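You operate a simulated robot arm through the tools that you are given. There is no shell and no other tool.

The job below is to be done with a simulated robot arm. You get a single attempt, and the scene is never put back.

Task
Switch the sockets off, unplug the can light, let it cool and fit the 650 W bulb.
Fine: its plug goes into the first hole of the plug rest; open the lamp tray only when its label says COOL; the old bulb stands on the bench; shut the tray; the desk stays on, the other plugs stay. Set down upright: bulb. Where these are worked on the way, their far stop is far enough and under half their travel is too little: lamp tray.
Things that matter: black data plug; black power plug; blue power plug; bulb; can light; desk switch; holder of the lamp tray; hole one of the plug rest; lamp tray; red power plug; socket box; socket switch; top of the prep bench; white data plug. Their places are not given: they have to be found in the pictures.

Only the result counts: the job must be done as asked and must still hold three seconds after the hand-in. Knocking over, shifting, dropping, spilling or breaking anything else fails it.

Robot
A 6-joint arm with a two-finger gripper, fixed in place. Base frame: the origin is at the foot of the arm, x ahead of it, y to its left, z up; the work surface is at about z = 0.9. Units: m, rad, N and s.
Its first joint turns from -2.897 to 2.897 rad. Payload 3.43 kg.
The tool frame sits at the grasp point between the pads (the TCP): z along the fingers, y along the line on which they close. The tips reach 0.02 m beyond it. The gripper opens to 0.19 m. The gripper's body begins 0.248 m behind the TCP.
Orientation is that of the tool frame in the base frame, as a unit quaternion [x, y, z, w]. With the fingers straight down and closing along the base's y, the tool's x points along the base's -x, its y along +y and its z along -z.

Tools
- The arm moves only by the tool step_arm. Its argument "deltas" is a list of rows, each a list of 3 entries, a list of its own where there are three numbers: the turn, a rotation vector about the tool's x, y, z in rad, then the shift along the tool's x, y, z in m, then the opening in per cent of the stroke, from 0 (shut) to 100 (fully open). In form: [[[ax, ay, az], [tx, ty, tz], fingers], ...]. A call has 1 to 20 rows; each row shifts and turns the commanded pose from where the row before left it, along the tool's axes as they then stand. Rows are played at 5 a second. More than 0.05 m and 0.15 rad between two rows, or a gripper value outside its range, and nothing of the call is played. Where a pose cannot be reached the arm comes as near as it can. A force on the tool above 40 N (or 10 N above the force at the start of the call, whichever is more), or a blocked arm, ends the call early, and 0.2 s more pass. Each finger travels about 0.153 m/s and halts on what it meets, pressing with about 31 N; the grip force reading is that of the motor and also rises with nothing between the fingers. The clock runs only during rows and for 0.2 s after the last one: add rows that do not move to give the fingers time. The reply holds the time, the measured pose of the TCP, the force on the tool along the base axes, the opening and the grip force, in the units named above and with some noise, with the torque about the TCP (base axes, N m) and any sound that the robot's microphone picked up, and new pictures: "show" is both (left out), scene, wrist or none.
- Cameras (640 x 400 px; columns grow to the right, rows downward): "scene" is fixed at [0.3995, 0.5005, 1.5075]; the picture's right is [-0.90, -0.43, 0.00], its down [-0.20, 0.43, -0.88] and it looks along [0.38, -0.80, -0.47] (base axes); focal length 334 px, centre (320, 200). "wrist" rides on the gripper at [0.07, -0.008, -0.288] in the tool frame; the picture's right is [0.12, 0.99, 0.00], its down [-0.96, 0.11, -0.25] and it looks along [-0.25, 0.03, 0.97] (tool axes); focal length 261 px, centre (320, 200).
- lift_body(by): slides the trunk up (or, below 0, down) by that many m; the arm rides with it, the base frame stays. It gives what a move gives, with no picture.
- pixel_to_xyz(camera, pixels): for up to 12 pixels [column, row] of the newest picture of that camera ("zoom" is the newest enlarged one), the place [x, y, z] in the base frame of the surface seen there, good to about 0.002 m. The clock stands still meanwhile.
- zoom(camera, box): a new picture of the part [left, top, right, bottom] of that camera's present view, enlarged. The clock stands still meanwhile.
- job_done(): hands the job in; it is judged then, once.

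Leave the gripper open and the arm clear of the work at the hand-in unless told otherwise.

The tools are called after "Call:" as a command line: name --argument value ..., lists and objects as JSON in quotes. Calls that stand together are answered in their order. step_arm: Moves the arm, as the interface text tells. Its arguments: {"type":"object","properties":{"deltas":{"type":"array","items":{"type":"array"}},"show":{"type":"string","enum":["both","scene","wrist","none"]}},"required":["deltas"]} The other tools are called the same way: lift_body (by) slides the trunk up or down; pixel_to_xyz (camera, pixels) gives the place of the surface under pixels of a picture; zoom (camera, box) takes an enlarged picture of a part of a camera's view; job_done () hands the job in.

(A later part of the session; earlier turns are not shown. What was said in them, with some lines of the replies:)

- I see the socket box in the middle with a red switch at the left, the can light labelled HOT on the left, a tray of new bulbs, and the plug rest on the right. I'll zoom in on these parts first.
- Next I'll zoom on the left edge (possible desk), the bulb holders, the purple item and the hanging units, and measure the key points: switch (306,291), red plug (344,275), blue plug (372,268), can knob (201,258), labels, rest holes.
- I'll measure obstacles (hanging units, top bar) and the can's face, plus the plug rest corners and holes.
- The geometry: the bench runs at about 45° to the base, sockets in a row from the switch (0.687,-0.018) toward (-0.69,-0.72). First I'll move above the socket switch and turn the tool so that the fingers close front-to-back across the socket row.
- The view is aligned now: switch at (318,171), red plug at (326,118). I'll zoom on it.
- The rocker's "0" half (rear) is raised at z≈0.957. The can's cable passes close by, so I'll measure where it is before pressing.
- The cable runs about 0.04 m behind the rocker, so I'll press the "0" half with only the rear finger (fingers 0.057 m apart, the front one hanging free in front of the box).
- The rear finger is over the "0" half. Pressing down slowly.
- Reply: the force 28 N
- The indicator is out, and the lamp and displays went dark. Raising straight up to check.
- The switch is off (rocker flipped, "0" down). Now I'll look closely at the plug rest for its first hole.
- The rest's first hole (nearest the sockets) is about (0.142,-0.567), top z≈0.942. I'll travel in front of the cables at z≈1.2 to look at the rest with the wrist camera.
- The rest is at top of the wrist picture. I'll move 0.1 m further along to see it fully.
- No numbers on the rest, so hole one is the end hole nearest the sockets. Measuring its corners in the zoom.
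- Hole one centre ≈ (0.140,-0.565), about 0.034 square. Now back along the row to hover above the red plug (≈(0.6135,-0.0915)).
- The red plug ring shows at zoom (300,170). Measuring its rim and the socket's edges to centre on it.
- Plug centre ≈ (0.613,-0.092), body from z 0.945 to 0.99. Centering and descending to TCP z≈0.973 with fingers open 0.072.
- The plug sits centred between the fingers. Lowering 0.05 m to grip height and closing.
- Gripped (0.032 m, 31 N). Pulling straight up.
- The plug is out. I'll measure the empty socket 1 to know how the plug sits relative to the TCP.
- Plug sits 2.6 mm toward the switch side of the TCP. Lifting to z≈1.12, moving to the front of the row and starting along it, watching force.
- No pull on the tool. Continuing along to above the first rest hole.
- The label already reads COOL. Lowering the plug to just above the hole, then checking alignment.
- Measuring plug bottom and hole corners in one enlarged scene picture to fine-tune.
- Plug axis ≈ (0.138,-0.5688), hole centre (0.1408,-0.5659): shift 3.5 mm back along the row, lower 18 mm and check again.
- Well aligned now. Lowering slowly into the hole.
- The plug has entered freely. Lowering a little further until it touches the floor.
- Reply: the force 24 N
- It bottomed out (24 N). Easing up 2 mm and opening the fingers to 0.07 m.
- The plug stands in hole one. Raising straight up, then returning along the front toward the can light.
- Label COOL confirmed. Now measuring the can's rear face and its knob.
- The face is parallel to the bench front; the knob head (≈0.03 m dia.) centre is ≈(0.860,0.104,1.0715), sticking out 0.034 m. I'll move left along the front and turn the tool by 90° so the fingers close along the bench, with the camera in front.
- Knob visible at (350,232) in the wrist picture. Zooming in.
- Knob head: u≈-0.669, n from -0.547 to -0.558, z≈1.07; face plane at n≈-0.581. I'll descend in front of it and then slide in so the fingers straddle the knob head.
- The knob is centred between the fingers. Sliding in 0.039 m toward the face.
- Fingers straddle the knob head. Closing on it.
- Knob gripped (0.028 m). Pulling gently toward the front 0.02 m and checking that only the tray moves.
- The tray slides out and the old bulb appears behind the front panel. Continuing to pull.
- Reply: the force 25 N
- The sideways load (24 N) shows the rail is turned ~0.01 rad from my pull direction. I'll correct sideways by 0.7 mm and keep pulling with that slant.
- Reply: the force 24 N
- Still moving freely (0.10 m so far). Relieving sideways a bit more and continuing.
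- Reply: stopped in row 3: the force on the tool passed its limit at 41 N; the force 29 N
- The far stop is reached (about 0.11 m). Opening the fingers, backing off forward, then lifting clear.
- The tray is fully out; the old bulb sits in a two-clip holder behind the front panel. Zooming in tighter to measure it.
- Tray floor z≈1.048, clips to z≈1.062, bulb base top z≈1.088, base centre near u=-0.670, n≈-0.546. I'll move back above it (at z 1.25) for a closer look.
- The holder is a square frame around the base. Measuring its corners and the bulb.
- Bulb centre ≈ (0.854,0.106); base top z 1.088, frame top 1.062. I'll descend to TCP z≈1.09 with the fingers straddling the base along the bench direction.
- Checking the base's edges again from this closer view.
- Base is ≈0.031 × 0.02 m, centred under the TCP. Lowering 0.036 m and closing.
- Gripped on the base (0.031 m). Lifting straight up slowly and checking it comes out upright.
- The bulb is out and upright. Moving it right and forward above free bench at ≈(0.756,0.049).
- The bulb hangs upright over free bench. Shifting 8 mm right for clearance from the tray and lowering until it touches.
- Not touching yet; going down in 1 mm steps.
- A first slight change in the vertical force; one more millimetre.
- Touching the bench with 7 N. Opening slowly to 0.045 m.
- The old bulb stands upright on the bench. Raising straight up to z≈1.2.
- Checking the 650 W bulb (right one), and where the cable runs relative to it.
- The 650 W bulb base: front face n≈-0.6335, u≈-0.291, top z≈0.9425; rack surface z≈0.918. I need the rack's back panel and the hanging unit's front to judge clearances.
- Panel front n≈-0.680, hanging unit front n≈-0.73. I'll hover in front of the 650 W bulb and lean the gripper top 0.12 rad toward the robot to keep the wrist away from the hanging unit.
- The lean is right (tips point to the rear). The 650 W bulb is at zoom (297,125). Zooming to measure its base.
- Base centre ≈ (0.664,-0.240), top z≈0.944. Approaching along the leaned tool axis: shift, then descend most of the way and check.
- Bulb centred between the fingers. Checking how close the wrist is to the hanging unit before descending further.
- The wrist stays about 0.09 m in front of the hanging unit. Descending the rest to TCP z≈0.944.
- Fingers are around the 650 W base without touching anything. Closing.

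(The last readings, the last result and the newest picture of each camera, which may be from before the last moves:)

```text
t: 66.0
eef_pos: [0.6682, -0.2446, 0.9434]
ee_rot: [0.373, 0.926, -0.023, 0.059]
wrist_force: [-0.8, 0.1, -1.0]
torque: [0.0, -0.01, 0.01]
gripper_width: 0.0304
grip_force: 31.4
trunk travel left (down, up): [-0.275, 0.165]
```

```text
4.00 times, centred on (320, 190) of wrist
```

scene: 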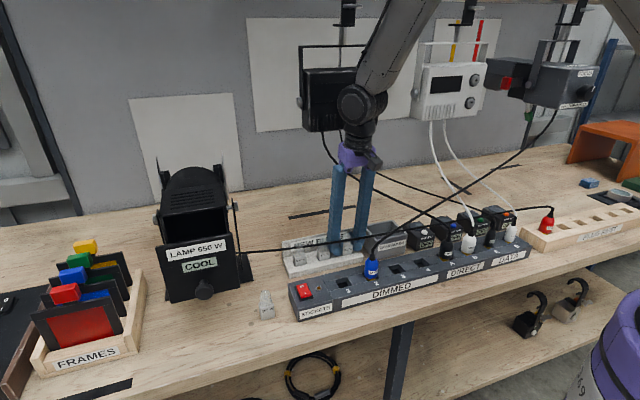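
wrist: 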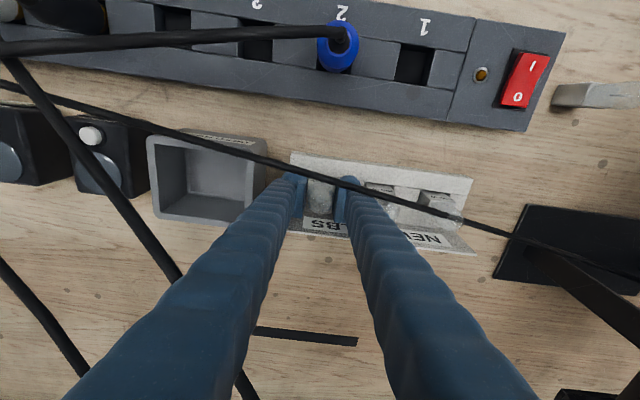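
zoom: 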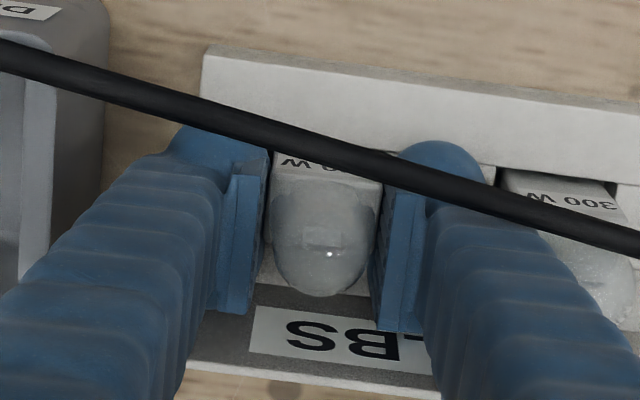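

Gripped (0.030 m). Lifting straight up (compensating the lean).

Call:
step_arm --deltas '[[[0, 0, 0], [-0.0013, 0, -0.0099], 0], [[0, 0, 0], [-0.0013, 0, -0.0099], 0], [[0, 0, 0], [-0.0025, 0, -0.0198], 0], [[0, 0, 0], [-0.005, 0, -0.0397], 0], [[0, 0, 0], [-0.005, 0, -0.0397], 0], [[0, 0, 0], [-0.005, 0, -0.0397], 0], [[0, 0, 0], [0, 0, 0], 0]]'

Call:
zoom --camera "scene" --box '[290, 160, 410, 290]'

Call:
zoom --camera "wrist" --box '[270, 140, 370, 240]'

```text
t: 67.6
eef_pos: [0.6689, -0.2436, 1.1048]
ee_rot: [0.374, 0.925, -0.024, 0.058]
wrist_force: [1.0, 0.1, -0.9]
torque: [-0.04, 0.04, -0.01]
gripper_width: 0.0305
grip_force: 31.2
trunk travel left (down, up): [-0.275, 0.165]
```

scene: 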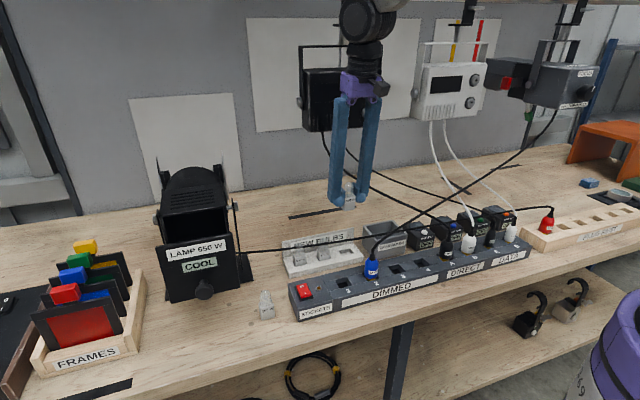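
wrist: 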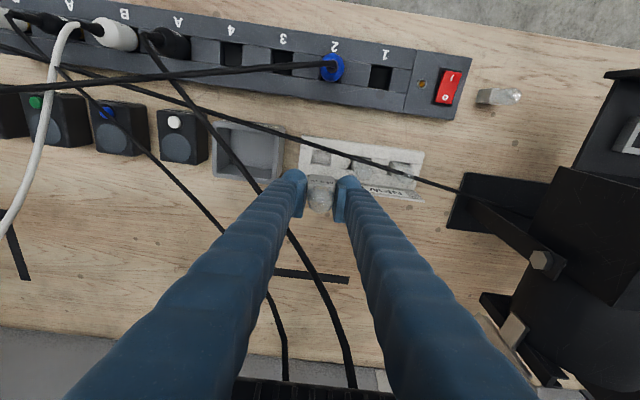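

```text
3.08 times, centred on (350, 225) of scene
```

zoom: 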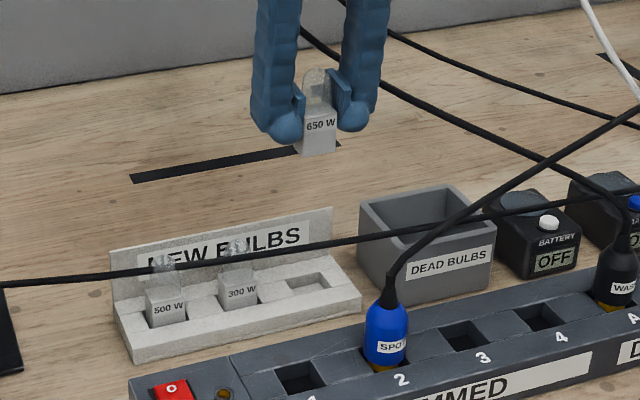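

```text
4.00 times, centred on (320, 190) of wrist
```

zoom: 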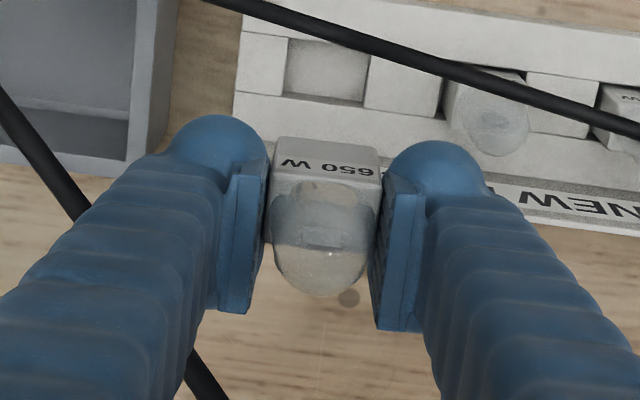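

The 650 W bulb is held upright. Lifting and moving forward, then left to above the tray holder.

Call:
step_arm --deltas '[[[0, 0, 0], [0.0303, 0, -0.0324], 0], [[0, 0, 0], [0.0303, 0, -0.0324], 0], [[0, 0, 0], [0.0303, 0, -0.0324], 0], [[0, 0, 0], [0, 0.0477, 0], 0], [[0, 0, 0], [0, 0.0477, 0], 0], [[0, 0, 0], [0, 0.0477, 0], 0], [[0, 0, 0], [0, 0.0477, 0], 0], [[0, 0, 0], [0, 0.0477, 0], 0], [[0, 0, 0], [0, 0.0477, 0], 0], [[0, 0, 0], [0, 0.0477, 0], 0], [[0, 0, 0], [0, 0.0477, 0], 0], [[0, 0, 0], [0, 0, 0], 0]]'

Call:
zoom --camera "wrist" --box '[270, 140, 370, 240]'

Call:
zoom --camera "scene" --box '[140, 150, 270, 310]'

```text
t: 70.2
eef_pos: [0.8585, 0.1026, 1.1902]
ee_rot: [0.373, 0.926, -0.023, 0.059]
wrist_force: [-0.7, -0.5, -0.4]
torque: [-0.07, -0.08, 0.02]
gripper_width: 0.0306
grip_force: 31.0
trunk travel left (down, up): [-0.275, 0.165]
```

scene: 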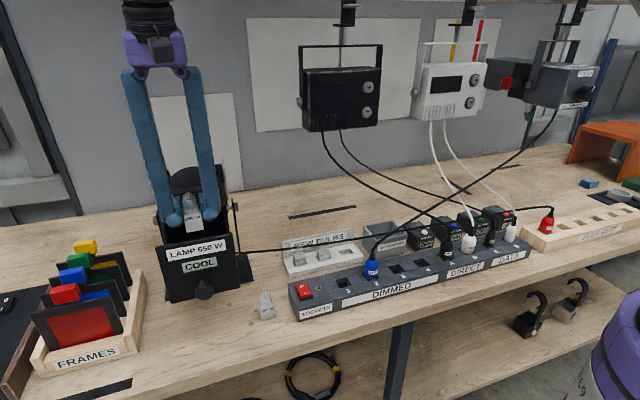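
wrist: 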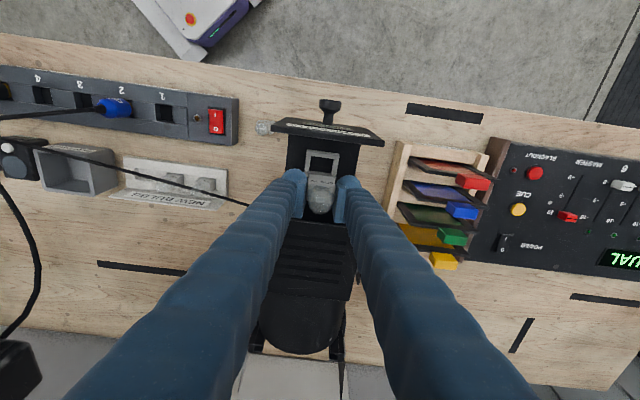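

```text
4.00 times, centred on (320, 190) of wrist
```

zoom: 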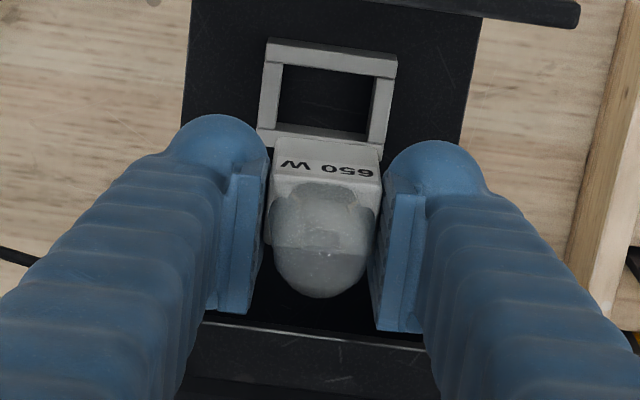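

```text
2.50 times, centred on (205, 230) of scene
```

zoom: 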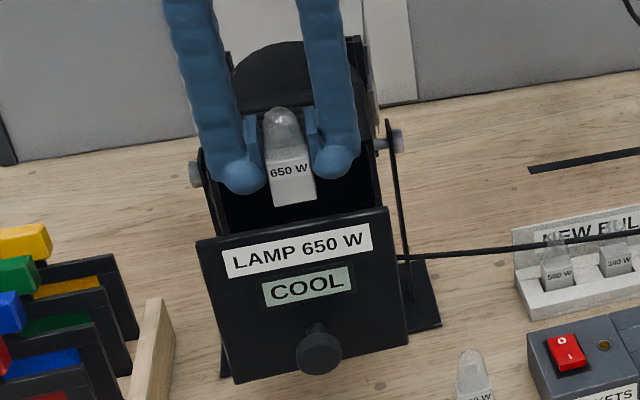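

The empty holder is in full view. Measuring its inner corners and the held base.

Call:
zoom --camera "wrist" --box '[290, 145, 350, 205]'

```text
6.67 times, centred on (320, 175) of wrist
```

zoom: 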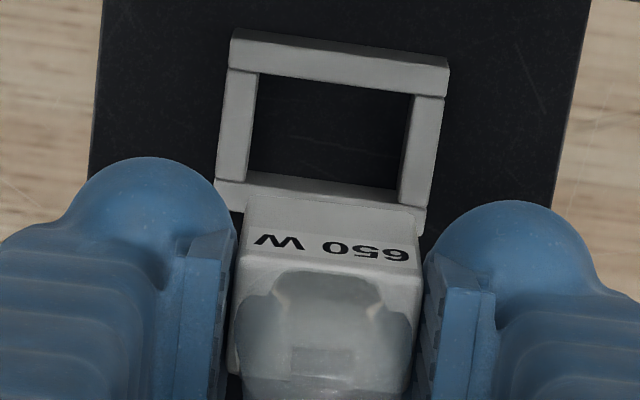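

Call:
pixel_to_xyz --camera "zoom" --pixels '[[256, 71], [414, 94], [401, 190], [244, 172], [231, 36], [450, 66], [425, 208], [215, 190], [330, 140], [240, 120], [424, 145], [325, 195]]'

Call:
pixel_to_xyz --camera "zoom" --pixels '[[252, 203], [422, 218], [244, 260], [418, 275], [330, 215], [330, 265], [236, 330], [412, 350], [235, 365], [408, 380], [250, 300], [400, 320]]'

```text
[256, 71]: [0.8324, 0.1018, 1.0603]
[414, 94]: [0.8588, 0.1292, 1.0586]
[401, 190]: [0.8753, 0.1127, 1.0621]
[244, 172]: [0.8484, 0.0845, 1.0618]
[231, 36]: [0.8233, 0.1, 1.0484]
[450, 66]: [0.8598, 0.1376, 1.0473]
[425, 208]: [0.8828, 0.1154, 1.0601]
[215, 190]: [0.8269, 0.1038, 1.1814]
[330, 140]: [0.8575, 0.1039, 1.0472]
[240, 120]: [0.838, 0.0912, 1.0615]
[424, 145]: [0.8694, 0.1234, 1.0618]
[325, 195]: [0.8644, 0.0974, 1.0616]
```

```text
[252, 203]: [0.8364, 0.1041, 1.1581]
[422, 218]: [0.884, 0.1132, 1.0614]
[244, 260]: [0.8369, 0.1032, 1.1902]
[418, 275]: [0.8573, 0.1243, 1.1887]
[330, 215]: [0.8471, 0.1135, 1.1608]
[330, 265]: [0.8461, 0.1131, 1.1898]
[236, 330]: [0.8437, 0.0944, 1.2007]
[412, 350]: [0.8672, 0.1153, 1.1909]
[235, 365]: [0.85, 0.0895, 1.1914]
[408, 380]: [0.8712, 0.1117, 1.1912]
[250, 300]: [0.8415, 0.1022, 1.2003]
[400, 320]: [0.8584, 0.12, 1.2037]
```

Base top centre (0.8539,0.1072) and holder centre (0.8537,0.1071) already agree. Lowering 0.072 m vertically, then re-checking.

Call:
step_arm --deltas '[[[0, 0, 0], [0.0038, 0, 0.0298], 0], [[0, 0, 0], [0.0038, 0, 0.0298], 0], [[0, 0, 0], [0.0015, 0, 0.0119], 0], [[0, 0, 0], [0, 0, 0], 0], [[0, 0, 0], [0, 0, 0], 0]]'

Call:
zoom --camera "wrist" --box '[290, 145, 350, 205]'

```text
t: 71.4
eef_pos: [0.86, 0.1022, 1.1173]
ee_rot: [0.372, 0.926, -0.022, 0.058]
wrist_force: [-0.2, -1.0, -1.5]
torque: [0.01, 0.02, 0.01]
gripper_width: 0.0303
grip_force: 30.8
trunk travel left (down, up): [-0.275, 0.165]
```

scene: 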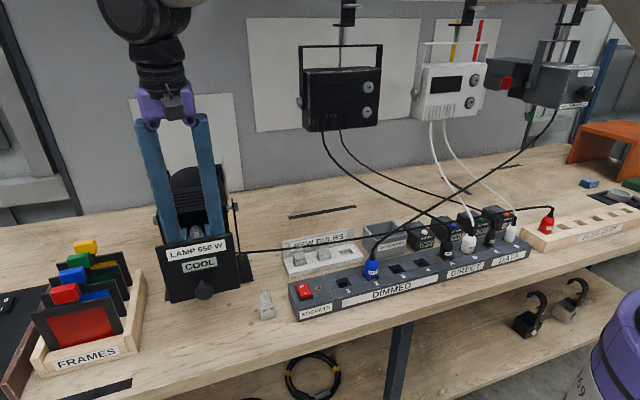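
wrist: 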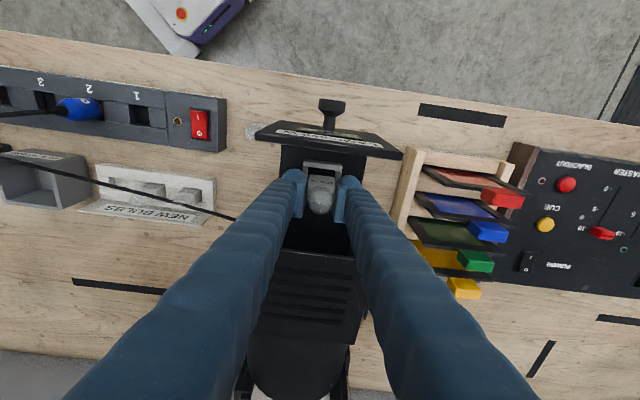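

```text
6.67 times, centred on (320, 175) of wrist
```

zoom: 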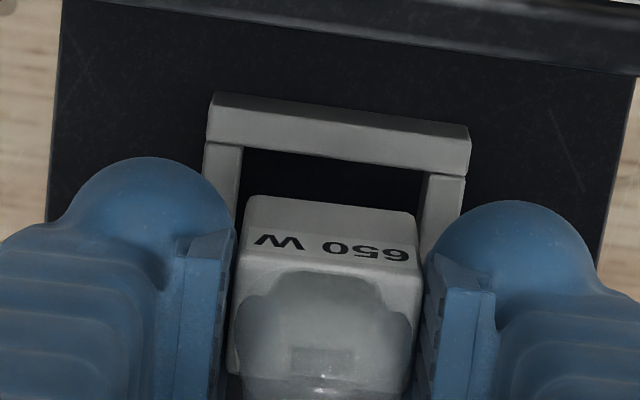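

Measuring the front wall's inner edge and the base front face here.

Call:
pixel_to_xyz --camera "zoom" --pixels '[[245, 146], [420, 168], [330, 150], [330, 205], [255, 202], [408, 214], [330, 255], [250, 258], [410, 270], [232, 170], [445, 200], [330, 110]]'

Call:
zoom --camera "scene" --box '[165, 205, 225, 275]'

```text
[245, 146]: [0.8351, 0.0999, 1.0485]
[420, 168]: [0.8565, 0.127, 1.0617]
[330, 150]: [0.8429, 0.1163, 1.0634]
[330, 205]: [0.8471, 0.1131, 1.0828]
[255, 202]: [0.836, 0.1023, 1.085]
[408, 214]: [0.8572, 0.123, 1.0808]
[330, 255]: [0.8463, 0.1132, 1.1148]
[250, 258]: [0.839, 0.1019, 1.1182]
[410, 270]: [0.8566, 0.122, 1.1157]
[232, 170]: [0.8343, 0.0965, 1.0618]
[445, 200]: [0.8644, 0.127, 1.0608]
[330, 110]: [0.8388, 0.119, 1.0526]
```

```text
5.71 times, centred on (195, 240) of scene
```

zoom: 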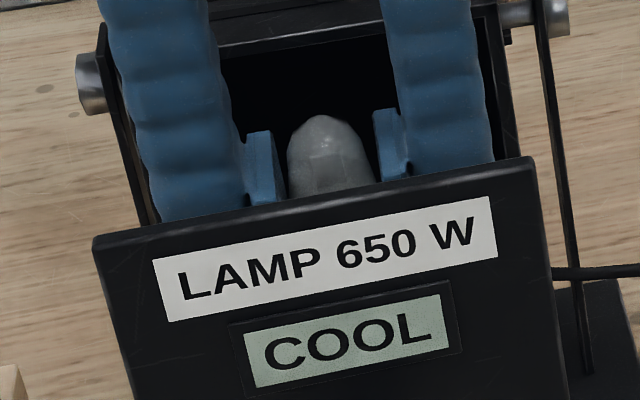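

Base lies centred in the frame within about 1 mm. Shifting 1 mm and lowering slowly into the holder.

Call:
step_arm --deltas '[[[0, 0, 0], [0, 0.001, 0], 0], [[0, 0, 0], [0.0013, 0, 0.0099], 0], [[0, 0, 0], [0.0006, 0, 0.005], 0], [[0, 0, 0], [0.0006, 0, 0.005], 0], [[0, 0, 0], [0.0006, 0, 0.005], 0], [[0, 0, 0], [0, 0, 0], 0]]'

Call:
zoom --camera "wrist" --box '[290, 145, 350, 205]'

```text
t: 72.8
eef_pos: [0.861, 0.1037, 1.0934]
ee_rot: [0.373, 0.926, -0.023, 0.058]
wrist_force: [-1.4, 0.5, -0.2]
torque: [0.01, 0.0, 0.0]
gripper_width: 0.0307
grip_force: 30.8
trunk travel left (down, up): [-0.275, 0.165]
```

scene: 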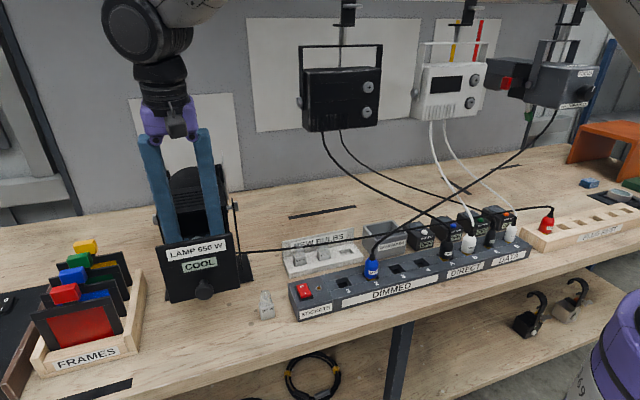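
wrist: 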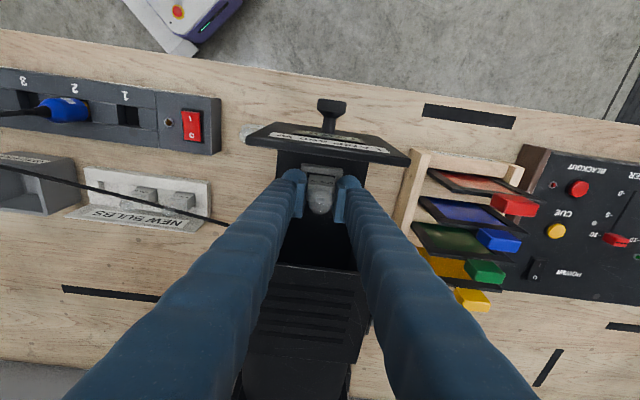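

```text
6.67 times, centred on (320, 175) of wrist
```

zoom: 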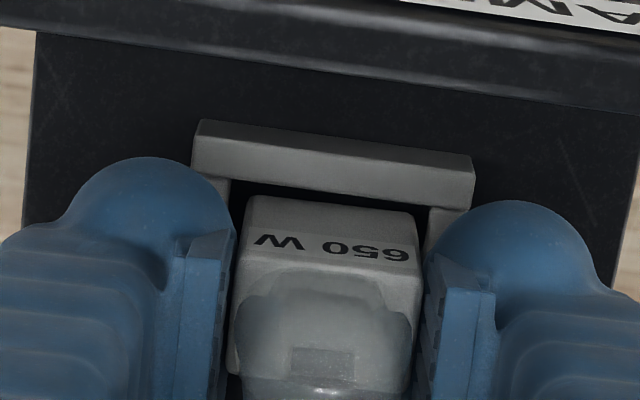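

The base is inside the frame with no contact. Continuing in small steps to the floor.

Call:
step_arm --deltas '[[[0, 0, 0], [0.0004, 0, 0.003], 0], [[0, 0, 0], [0, 0, 0], 0], [[0, 0, 0], [0.0002, 0, 0.0015], 0], [[0, 0, 0], [0, 0, 0], 0]]' --show "none"

```text
t: 73.8
eef_pos: [0.8601, 0.1035, 1.0891]
ee_rot: [0.373, 0.926, -0.023, 0.059]
wrist_force: [-0.1, 0.6, -1.0]
torque: [-0.01, -0.01, -0.01]
gripper_width: 0.0305
grip_force: 30.6
trunk travel left (down, up): [-0.275, 0.165]
```

Call:
step_arm --deltas '[[[0, 0, 0], [0.0001, 0, 0.001], 0], [[0, 0, 0], [0, 0, 0], 0], [[0, 0, 0], [0.0001, 0, 0.001], 0], [[0, 0, 0], [0, 0, 0], 0]]' --show "none"

```text
t: 74.8
eef_pos: [0.8607, 0.1029, 1.0868]
ee_rot: [0.374, 0.925, -0.022, 0.059]
wrist_force: [-0.2, 0.1, 0.2]
torque: [-0.01, 0.02, 0.01]
gripper_width: 0.0305
grip_force: 31.3
trunk travel left (down, up): [-0.275, 0.165]
```

Call:
step_arm --deltas '[[[0, 0, 0], [0.0001, 0, 0.001], 0], [[0, 0, 0], [0, 0, 0], 0]]' --show "none"

```text
t: 75.4
eef_pos: [0.8596, 0.1047, 1.0865]
ee_rot: [0.373, 0.926, -0.023, 0.059]
wrist_force: [0.3, -1.5, 5.7]
torque: [-0.01, 0.01, 0.0]
gripper_width: 0.0306
grip_force: 30.9
trunk travel left (down, up): [-0.275, 0.165]
```

Contact at the height where the old bulb's base top also sat (≈1.0867) — it is seated. Opening slowly.

Call:
step_arm --deltas '[[[0, 0, 0], [0, 0, 0], 14], [[0, 0, 0], [0, 0, 0], 18], [[0, 0, 0], [0, 0, 0], 24], [[0, 0, 0], [0, 0, 0], 26], [[0, 0, 0], [0, 0, 0], 26]]'

Call:
zoom --camera "wrist" --box '[280, 145, 360, 225]'

```text
t: 76.6
eef_pos: [0.8606, 0.1036, 1.0845]
ee_rot: [0.373, 0.926, -0.023, 0.058]
wrist_force: [0.3, 0.2, -0.2]
torque: [-0.02, 0.02, -0.02]
gripper_width: 0.0492
grip_force: 0.0
trunk travel left (down, up): [-0.275, 0.165]
```

scene: 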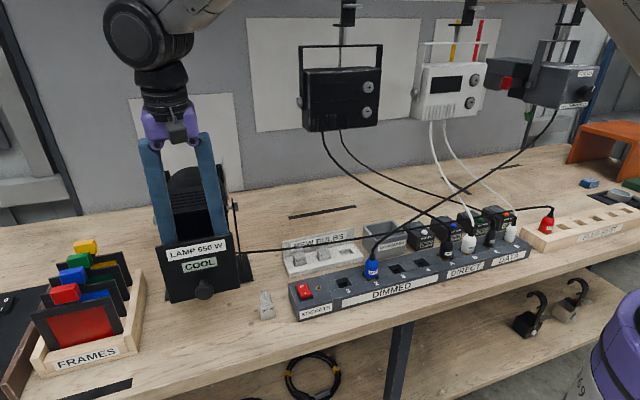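
wrist: 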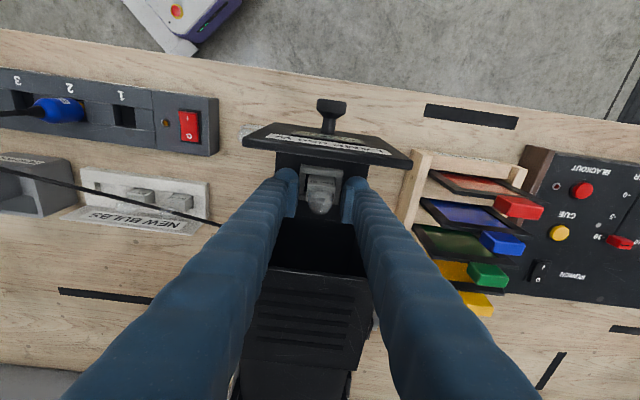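

```text
5.00 times, centred on (320, 185) of wrist
```

zoom: 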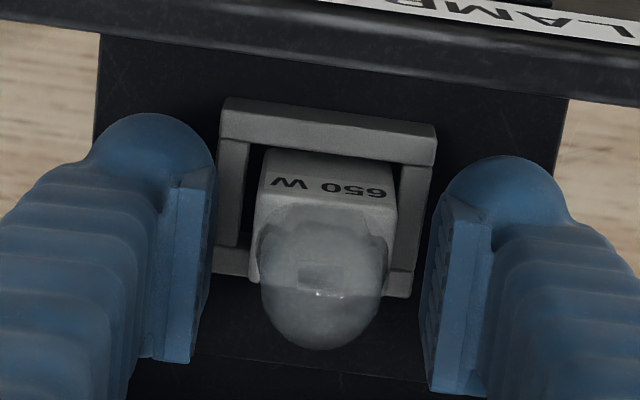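

The 650 W bulb stands in the holder. Retreating upward along the tool axis and straightening the gripper.

Call:
step_arm --deltas '[[[0, 0, 0], [0, 0, -0.02], 26], [[0, 0, 0], [0, 0, -0.04], 26], [[0, 0, 0], [0, 0, -0.045], 26], [[0, 0, 0], [0, 0, -0.045], 26], [[0, 0, 0], [0, 0, -0.025], 26], [[0, 0.12, 0], [0, 0, 0], 26], [[0, 0, 0], [0, 0, 0], 26]]'

Call:
zoom --camera "wrist" --box '[270, 130, 370, 240]'

```text
t: 78.2
eef_pos: [0.8438, 0.1172, 1.2625]
ee_rot: [0.373, 0.928, 0.0, 0.004]
wrist_force: [0.9, -0.8, 0.0]
torque: [0.15, -0.1, 0.01]
gripper_width: 0.0491
grip_force: 0.0
trunk travel left (down, up): [-0.275, 0.165]
```

scene: 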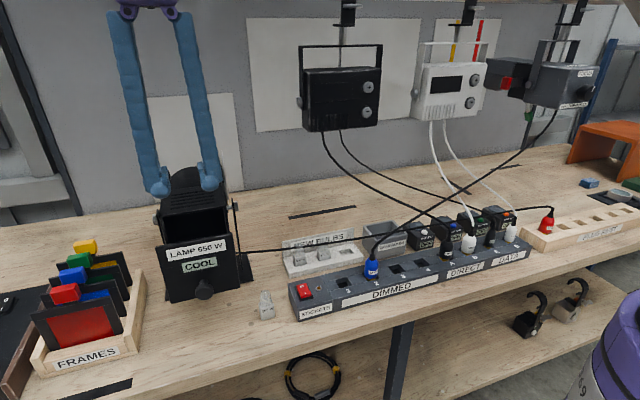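
wrist: 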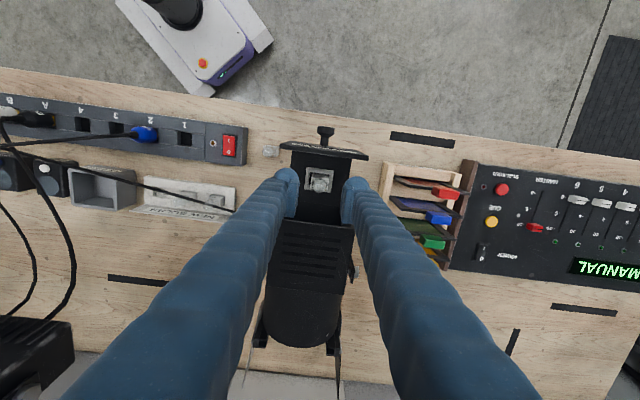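

```text
3.64 times, centred on (320, 185) of wrist
```

zoom: 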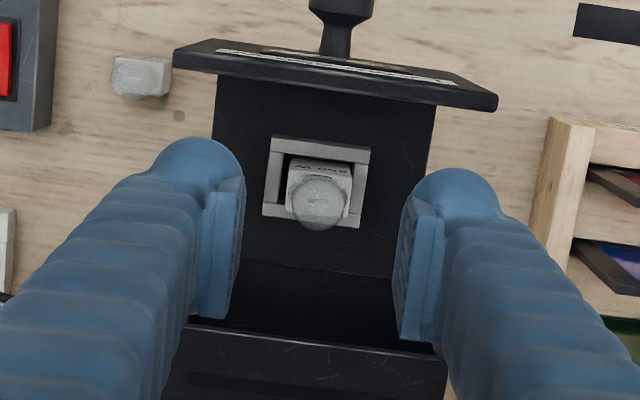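

Bulb sits properly. Now to shut the tray: closing the fingers, moving forward over the panel and down in front of the knob.

Call:
step_arm --deltas '[[[0, 0, 0], [0.047, 0, 0], 26], [[0, 0, 0], [0.047, 0, 0], 26], [[0, 0, 0], [0.047, 0, 0], 10], [[0, 0, 0], [0, 0, 0], 0], [[0, 0, 0], [0, 0, 0.045], 0], [[0, 0, 0], [0, 0, 0.045], 0], [[0, 0, 0], [0, 0, 0.045], 0], [[0, 0, 0], [0, 0, 0.045], 0], [[0, 0, 0], [0, 0, 0.016], 0], [[0, 0, 0], [0, 0, 0], 0]]'

Call:
zoom --camera "wrist" --box '[260, 140, 380, 260]'

Call:
zoom --camera "scene" --box '[140, 180, 280, 320]'

```text
t: 80.4
eef_pos: [0.7432, 0.2157, 1.0619]
ee_rot: [0.373, 0.928, 0.0, 0.003]
wrist_force: [0.2, -1.3, 1.4]
torque: [0.02, 0.0, -0.02]
gripper_width: 0.0
grip_force: 31.2
trunk travel left (down, up): [-0.275, 0.165]
```

scene: 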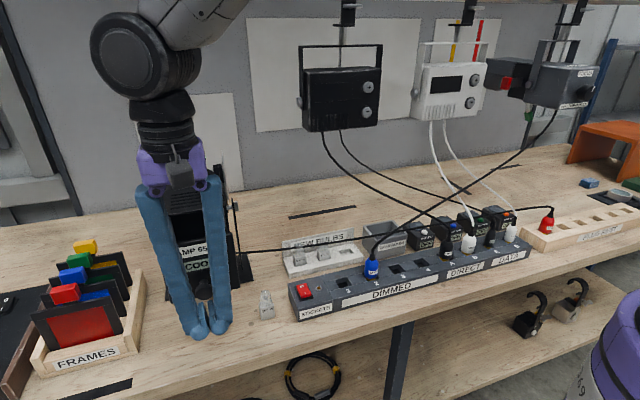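
wrist: 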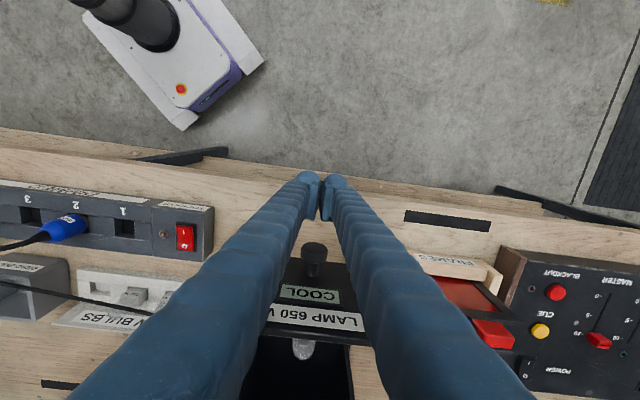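

```text
3.33 times, centred on (320, 200) of wrist
```

zoom: 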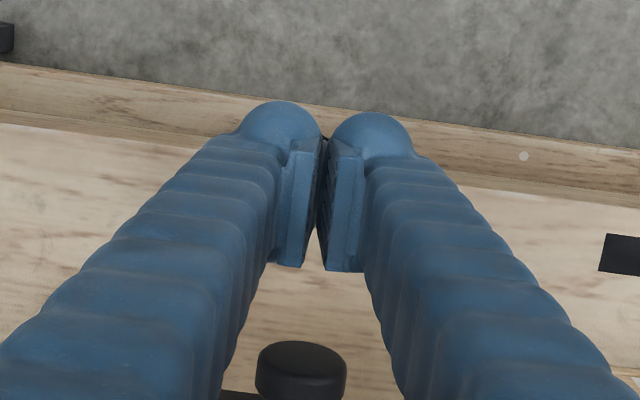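

```text
2.86 times, centred on (210, 250) of scene
```

zoom: 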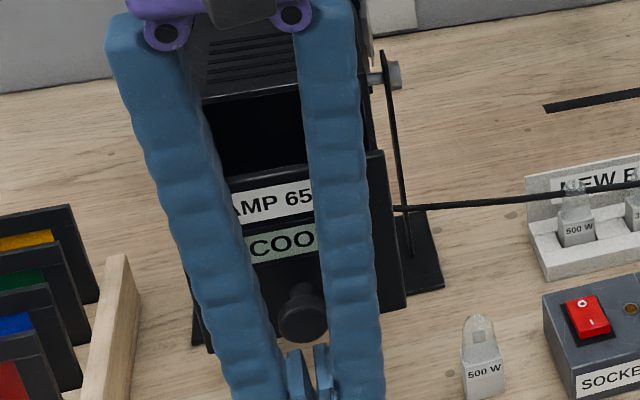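

Closed fingertips are aligned in front of the knob. Pushing the tray in slowly.

Call:
step_arm --deltas '[[[0, 0, 0], [-0.015, 0, 0], 0], [[0, 0, 0], [-0.012, 0, 0], 0], [[0, 0, 0], [-0.006, 0, 0], 0], [[0, 0, 0], [-0.006, 0, 0], 0], [[0, 0, 0], [-0.006, 0, 0], 0], [[0, 0, 0], [-0.006, 0, 0], 0], [[0, 0, 0], [-0.006, 0, 0], 0], [[0, 0, 0], [-0.006, 0, 0], 0], [[0, 0, 0], [0, 0, 0], 0]]'

Call:
zoom --camera "wrist" --box '[260, 160, 380, 300]'

```text
t: 82.4
eef_pos: [0.7882, 0.1714, 1.0629]
ee_rot: [0.374, 0.927, 0.001, 0.002]
wrist_force: [0.2, -0.3, 0.0]
torque: [0.02, -0.02, 0.02]
gripper_width: 0.0003
grip_force: 34.0
trunk travel left (down, up): [-0.275, 0.165]
```

scene: 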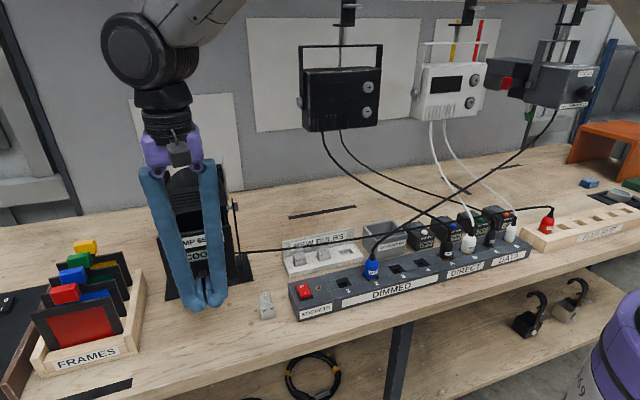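
wrist: 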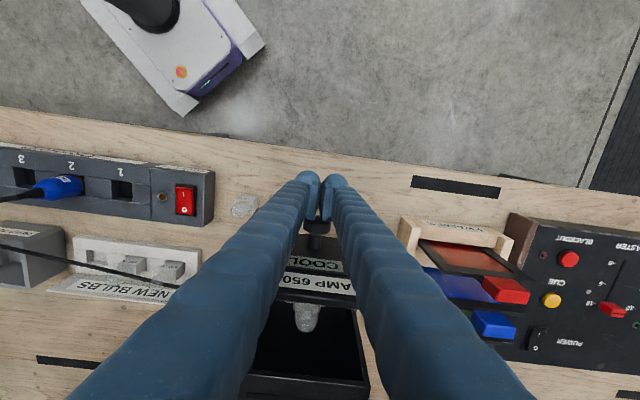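

```text
2.86 times, centred on (320, 230) of wrist
```

zoom: 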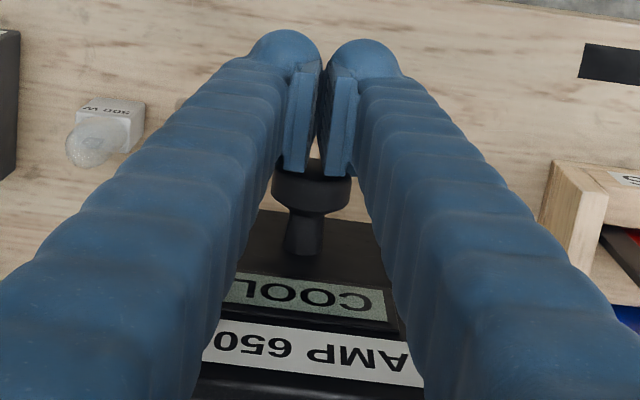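

The tray slides in smoothly with the bulb standing. Continuing the slow push.

Call:
step_arm --deltas '[[[0, 0, 0], [-0.006, 0, 0], 0], [[0, 0, 0], [-0.006, 0, 0], 0], [[0, 0, 0], [-0.006, 0, 0], 0], [[0, 0, 0], [-0.006, 0, 0], 0], [[0, 0, 0], [-0.006, 0, 0], 0], [[0, 0, 0], [-0.006, 0, 0], 0], [[0, 0, 0], [-0.006, 0, 0], 0], [[0, 0, 0], [-0.006, 0, 0], 0], [[0, 0, 0], [-0.006, 0, 0], 0], [[0, 0, 0], [-0.006, 0, 0], 0], [[0, 0, 0], [0, 0, 0], 0]]'

Call:
zoom --camera "wrist" --box '[260, 160, 380, 300]'

```text
t: 84.8
eef_pos: [0.8324, 0.1299, 1.0626]
ee_rot: [0.374, 0.927, 0.0, 0.003]
wrist_force: [0.6, 0.7, 0.9]
torque: [0.03, 0.01, 0.0]
gripper_width: 0.0
grip_force: 34.6
trunk travel left (down, up): [-0.275, 0.165]
```

scene: 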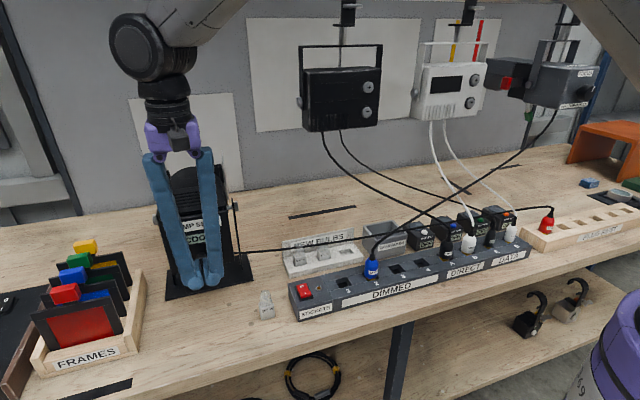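
wrist: 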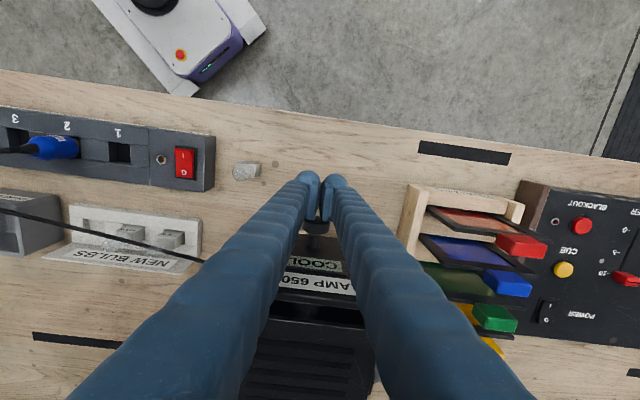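

```text
2.86 times, centred on (320, 230) of wrist
```

zoom: 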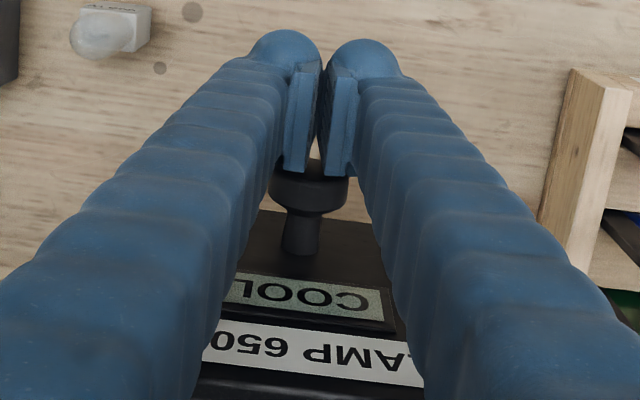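

About 0.017 m left. Final push in 3 mm steps until the stop is felt.

Call:
step_arm --deltas '[[[0, 0, 0], [-0.003, 0, 0], 0], [[0, 0, 0], [-0.003, 0, 0], 0], [[0, 0, 0], [-0.003, 0, 0], 0], [[0, 0, 0], [-0.003, 0, 0], 0], [[0, 0, 0], [-0.002, 0, 0], 0], [[0, 0, 0], [-0.002, 0, 0], 0], [[0, 0, 0], [-0.001, 0, 0], 0], [[0, 0, 0], [0, 0, 0], 0]]'

Call:
zoom --camera "wrist" --box '[260, 160, 380, 300]'

Call:
zoom --camera "scene" --box '[140, 150, 270, 310]'

```text
t: 86.6
eef_pos: [0.844, 0.1194, 1.0635]
ee_rot: [0.374, 0.927, 0.0, 0.003]
wrist_force: [-4.0, 5.7, -1.9]
torque: [0.06, 0.04, -0.04]
gripper_width: 0.0
grip_force: 34.1
trunk travel left (down, up): [-0.275, 0.165]
```

scene: 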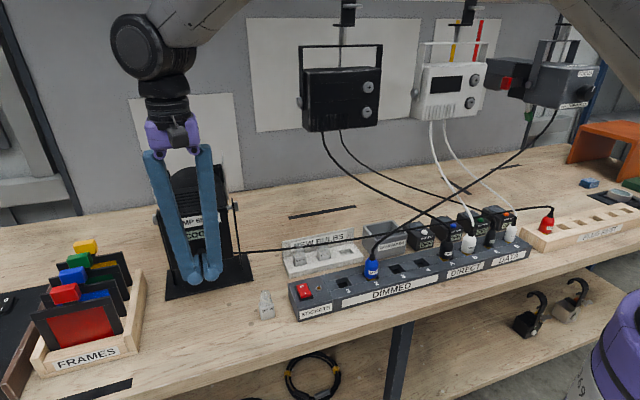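
wrist: 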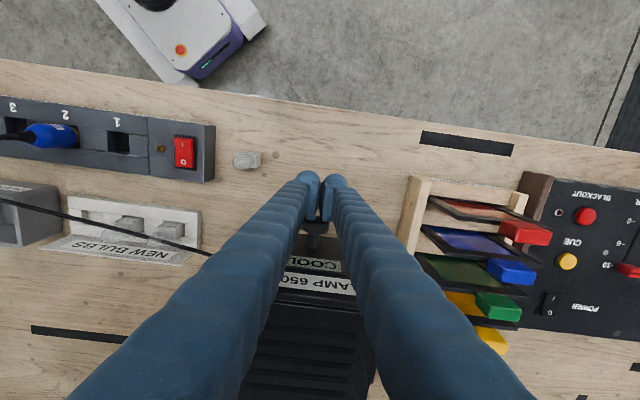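

```text
2.86 times, centred on (320, 230) of wrist
```

zoom: 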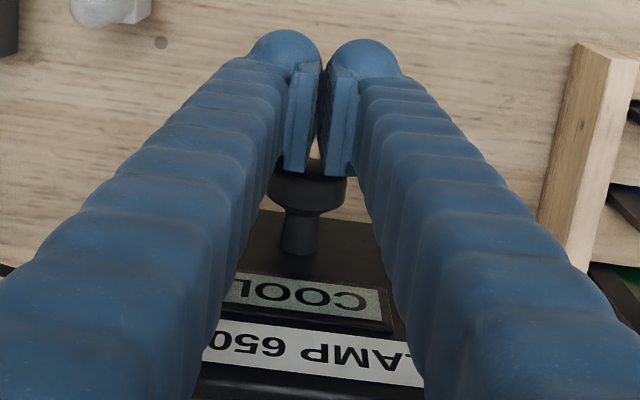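

```text
2.50 times, centred on (205, 230) of scene
```

zoom: 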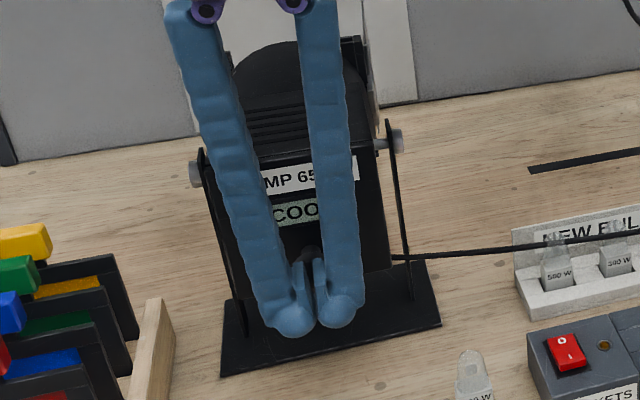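

Resistance of 7 N along the push: at the stop. One more gentle millimetre or two to make sure it is fully shut.

Call:
step_arm --deltas '[[[0, 0, 0], [-0.001, 0, 0], 0], [[0, 0, 0], [0, 0, 0], 0], [[0, 0, 0], [-0.001, 0, 0], 0], [[0, 0, 0], [0, 0, 0], 0]]' --show "none"

```text
t: 87.6
eef_pos: [0.8453, 0.1193, 1.0631]
ee_rot: [0.373, 0.928, 0.0, 0.002]
wrist_force: [-14.2, 17.5, -5.7]
torque: [0.23, 0.07, -0.11]
gripper_width: 0.0001
grip_force: 34.3
trunk travel left (down, up): [-0.275, 0.165]
```

Firm stop (22 N): the tray is shut. Backing off forward, then up.

Call:
step_arm --deltas '[[[0, 0, 0], [0.01, 0, 0], 0], [[0, 0, 0], [0.03, 0, 0], 0], [[0, 0, 0], [0.03, 0, 0], 0], [[0, 0, 0], [0, 0, -0.045], 0], [[0, 0, 0], [0, 0, -0.045], 0], [[0, 0, 0], [0, 0, -0.045], 0], [[0, 0, 0], [0, 0, -0.045], 0], [[0, 0, 0], [0, 0, -0.03], 20], [[0, 0, 0], [0, 0, 0], 30]]'

Call:
zoom --camera "scene" --box '[140, 150, 270, 310]'

Call:
zoom --camera "wrist" --box '[240, 170, 420, 340]'

```text
t: 89.6
eef_pos: [0.7944, 0.1652, 1.2727]
ee_rot: [0.373, 0.928, 0.0, 0.002]
wrist_force: [-0.8, -0.9, 0.9]
torque: [-0.01, 0.01, -0.03]
gripper_width: 0.0568
grip_force: 0.0
trunk travel left (down, up): [-0.275, 0.165]
```

scene: 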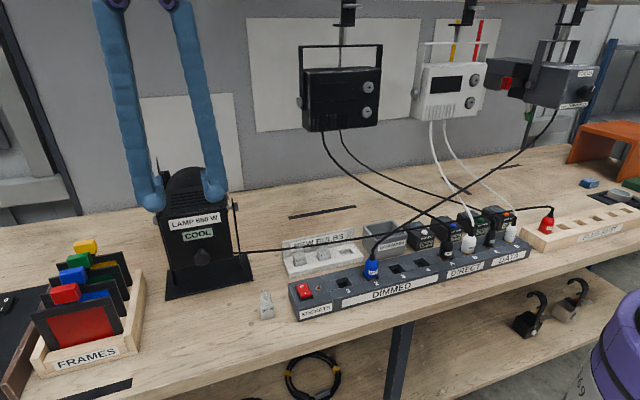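
wrist: 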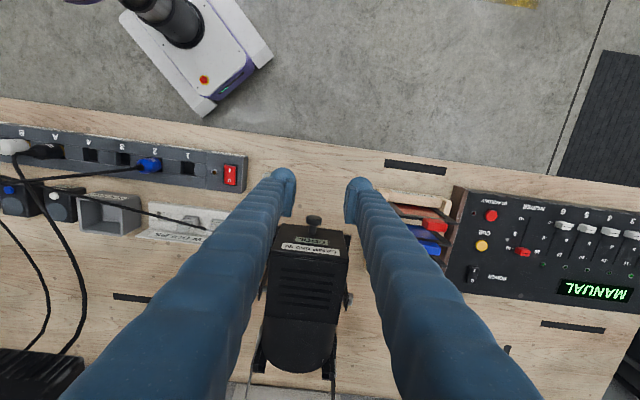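

```text
2.50 times, centred on (205, 230) of scene
```

zoom: 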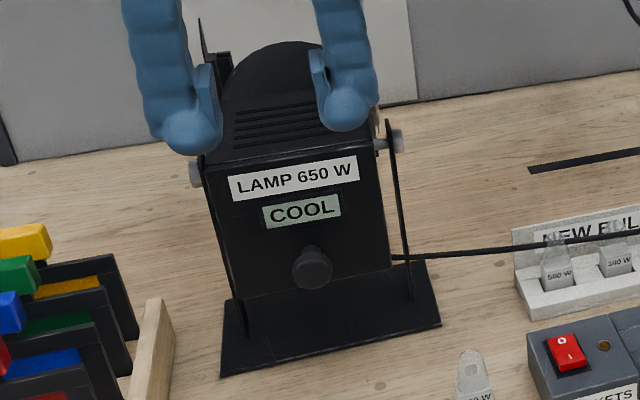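

```text
2.35 times, centred on (330, 255) of wrist
```

zoom: 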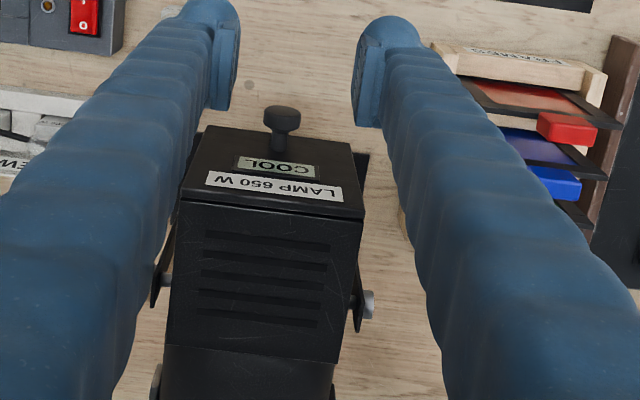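

The tray is shut and the can stands where it did. Moving the arm clear and opening the gripper, then checking everything.

Call:
step_arm --deltas '[[[0, 0, 0], [0.04, 0, -0.02], 40], [[0, 0, 0], [0.02, -0.03, -0.02], 60], [[0, 0, 0], [0.01, -0.045, 0], 80], [[0, 0, 0], [0, -0.048, 0], 100], [[0, 0, 0], [0, -0.048, 0], 100], [[0, 0, 0], [0, -0.048, 0], 100], [[0, 0, 0], [0, 0, 0], 100]]'

Call:
pixel_to_xyz --camera "scene" --pixels '[[201, 258], [195, 223]]'

Call:
zoom --camera "scene" --box '[230, 190, 410, 340]'

Call:
zoom --camera "scene" --box '[400, 180, 640, 290]'

Call:
zoom --camera "scene" --box '[0, 150, 260, 400]'

```text
t: 91.2
eef_pos: [0.5924, 0.0571, 1.3121]
ee_rot: [0.372, 0.928, 0.0, 0.003]
wrist_force: [0.0, -0.1, -0.1]
torque: [0.02, 0.09, 0.01]
gripper_width: 0.1901
grip_force: 0.0
trunk travel left (down, up): [-0.275, 0.165]
```

scene: 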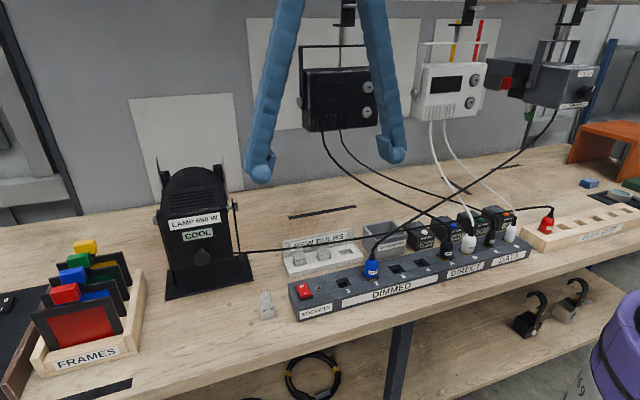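
wrist: 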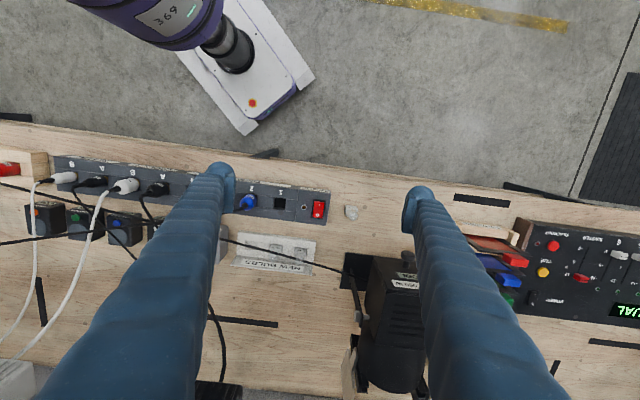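

```text
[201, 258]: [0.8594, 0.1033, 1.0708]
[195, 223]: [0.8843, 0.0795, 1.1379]
```

```text
2.67 times, centred on (320, 265) of scene
```

zoom: 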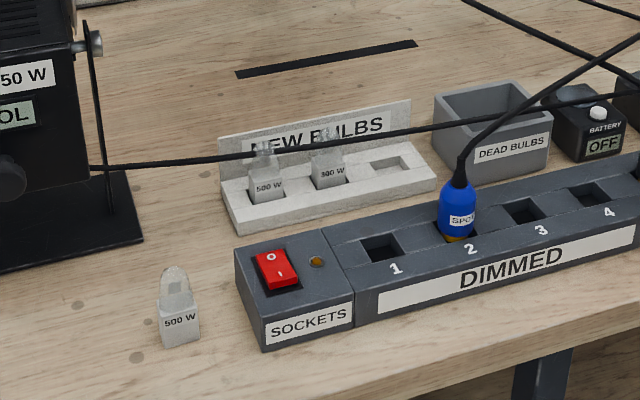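

```text
2.67 times, centred on (520, 235) of scene
```

zoom: 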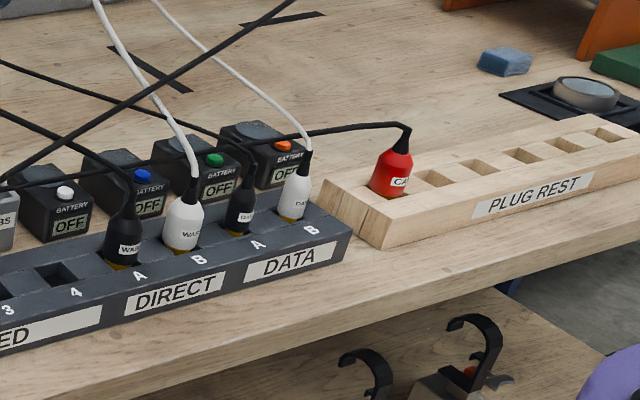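

```text
1.60 times, centred on (130, 275) of scene
```

zoom: 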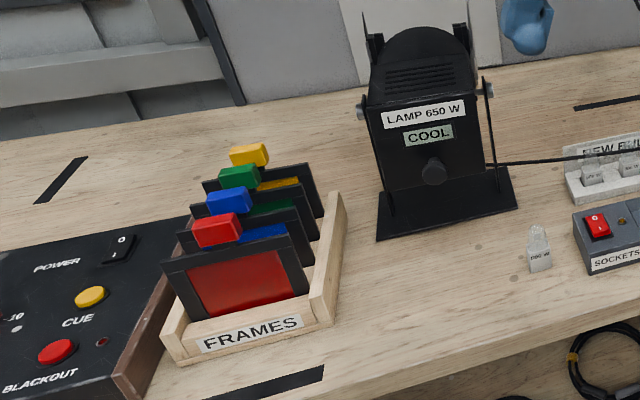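

Everything checks out:

- **Sockets:** the switch is off.
- **Plugs:** the red plug is in rest hole one and the other plugs are still in place.
- **Old bulb:** the 500 W bulb stands upright on the bench.
- **New bulb:** the 650 W bulb is in the lamp. The knob is back at its starting place (0.859, 0.103, 1.071), so the tray is shut.
- **Desk:** still on, showing MANUAL.
- **Arm:** clear of the work with the gripper open.

Handing in.

Call:
job_done

```text
The job is handed in.
```

The job is done and handed in; I haven't been told how it was judged.

- **Sockets and plug:** I switched the sockets off, unplugged the can light and put its red plug into the plug rest hole nearest the sockets. The holes aren't numbered, so I took that end one as the first.
- **Bulb change:** I opened the lamp tray only after the label read COOL. The old bulb, marked 500 W, stands upright on the bench between the can light and the socket box. The 650 W bulb is in the holder, and I pushed the tray shut to its stop.
- **Left as they were:** the desk is still on and the other plugs are in their sockets. I saw nothing else knocked or shifted. The can light's face and knob measure where they were at the start.

The gripper is open and the arm is clear of the work.
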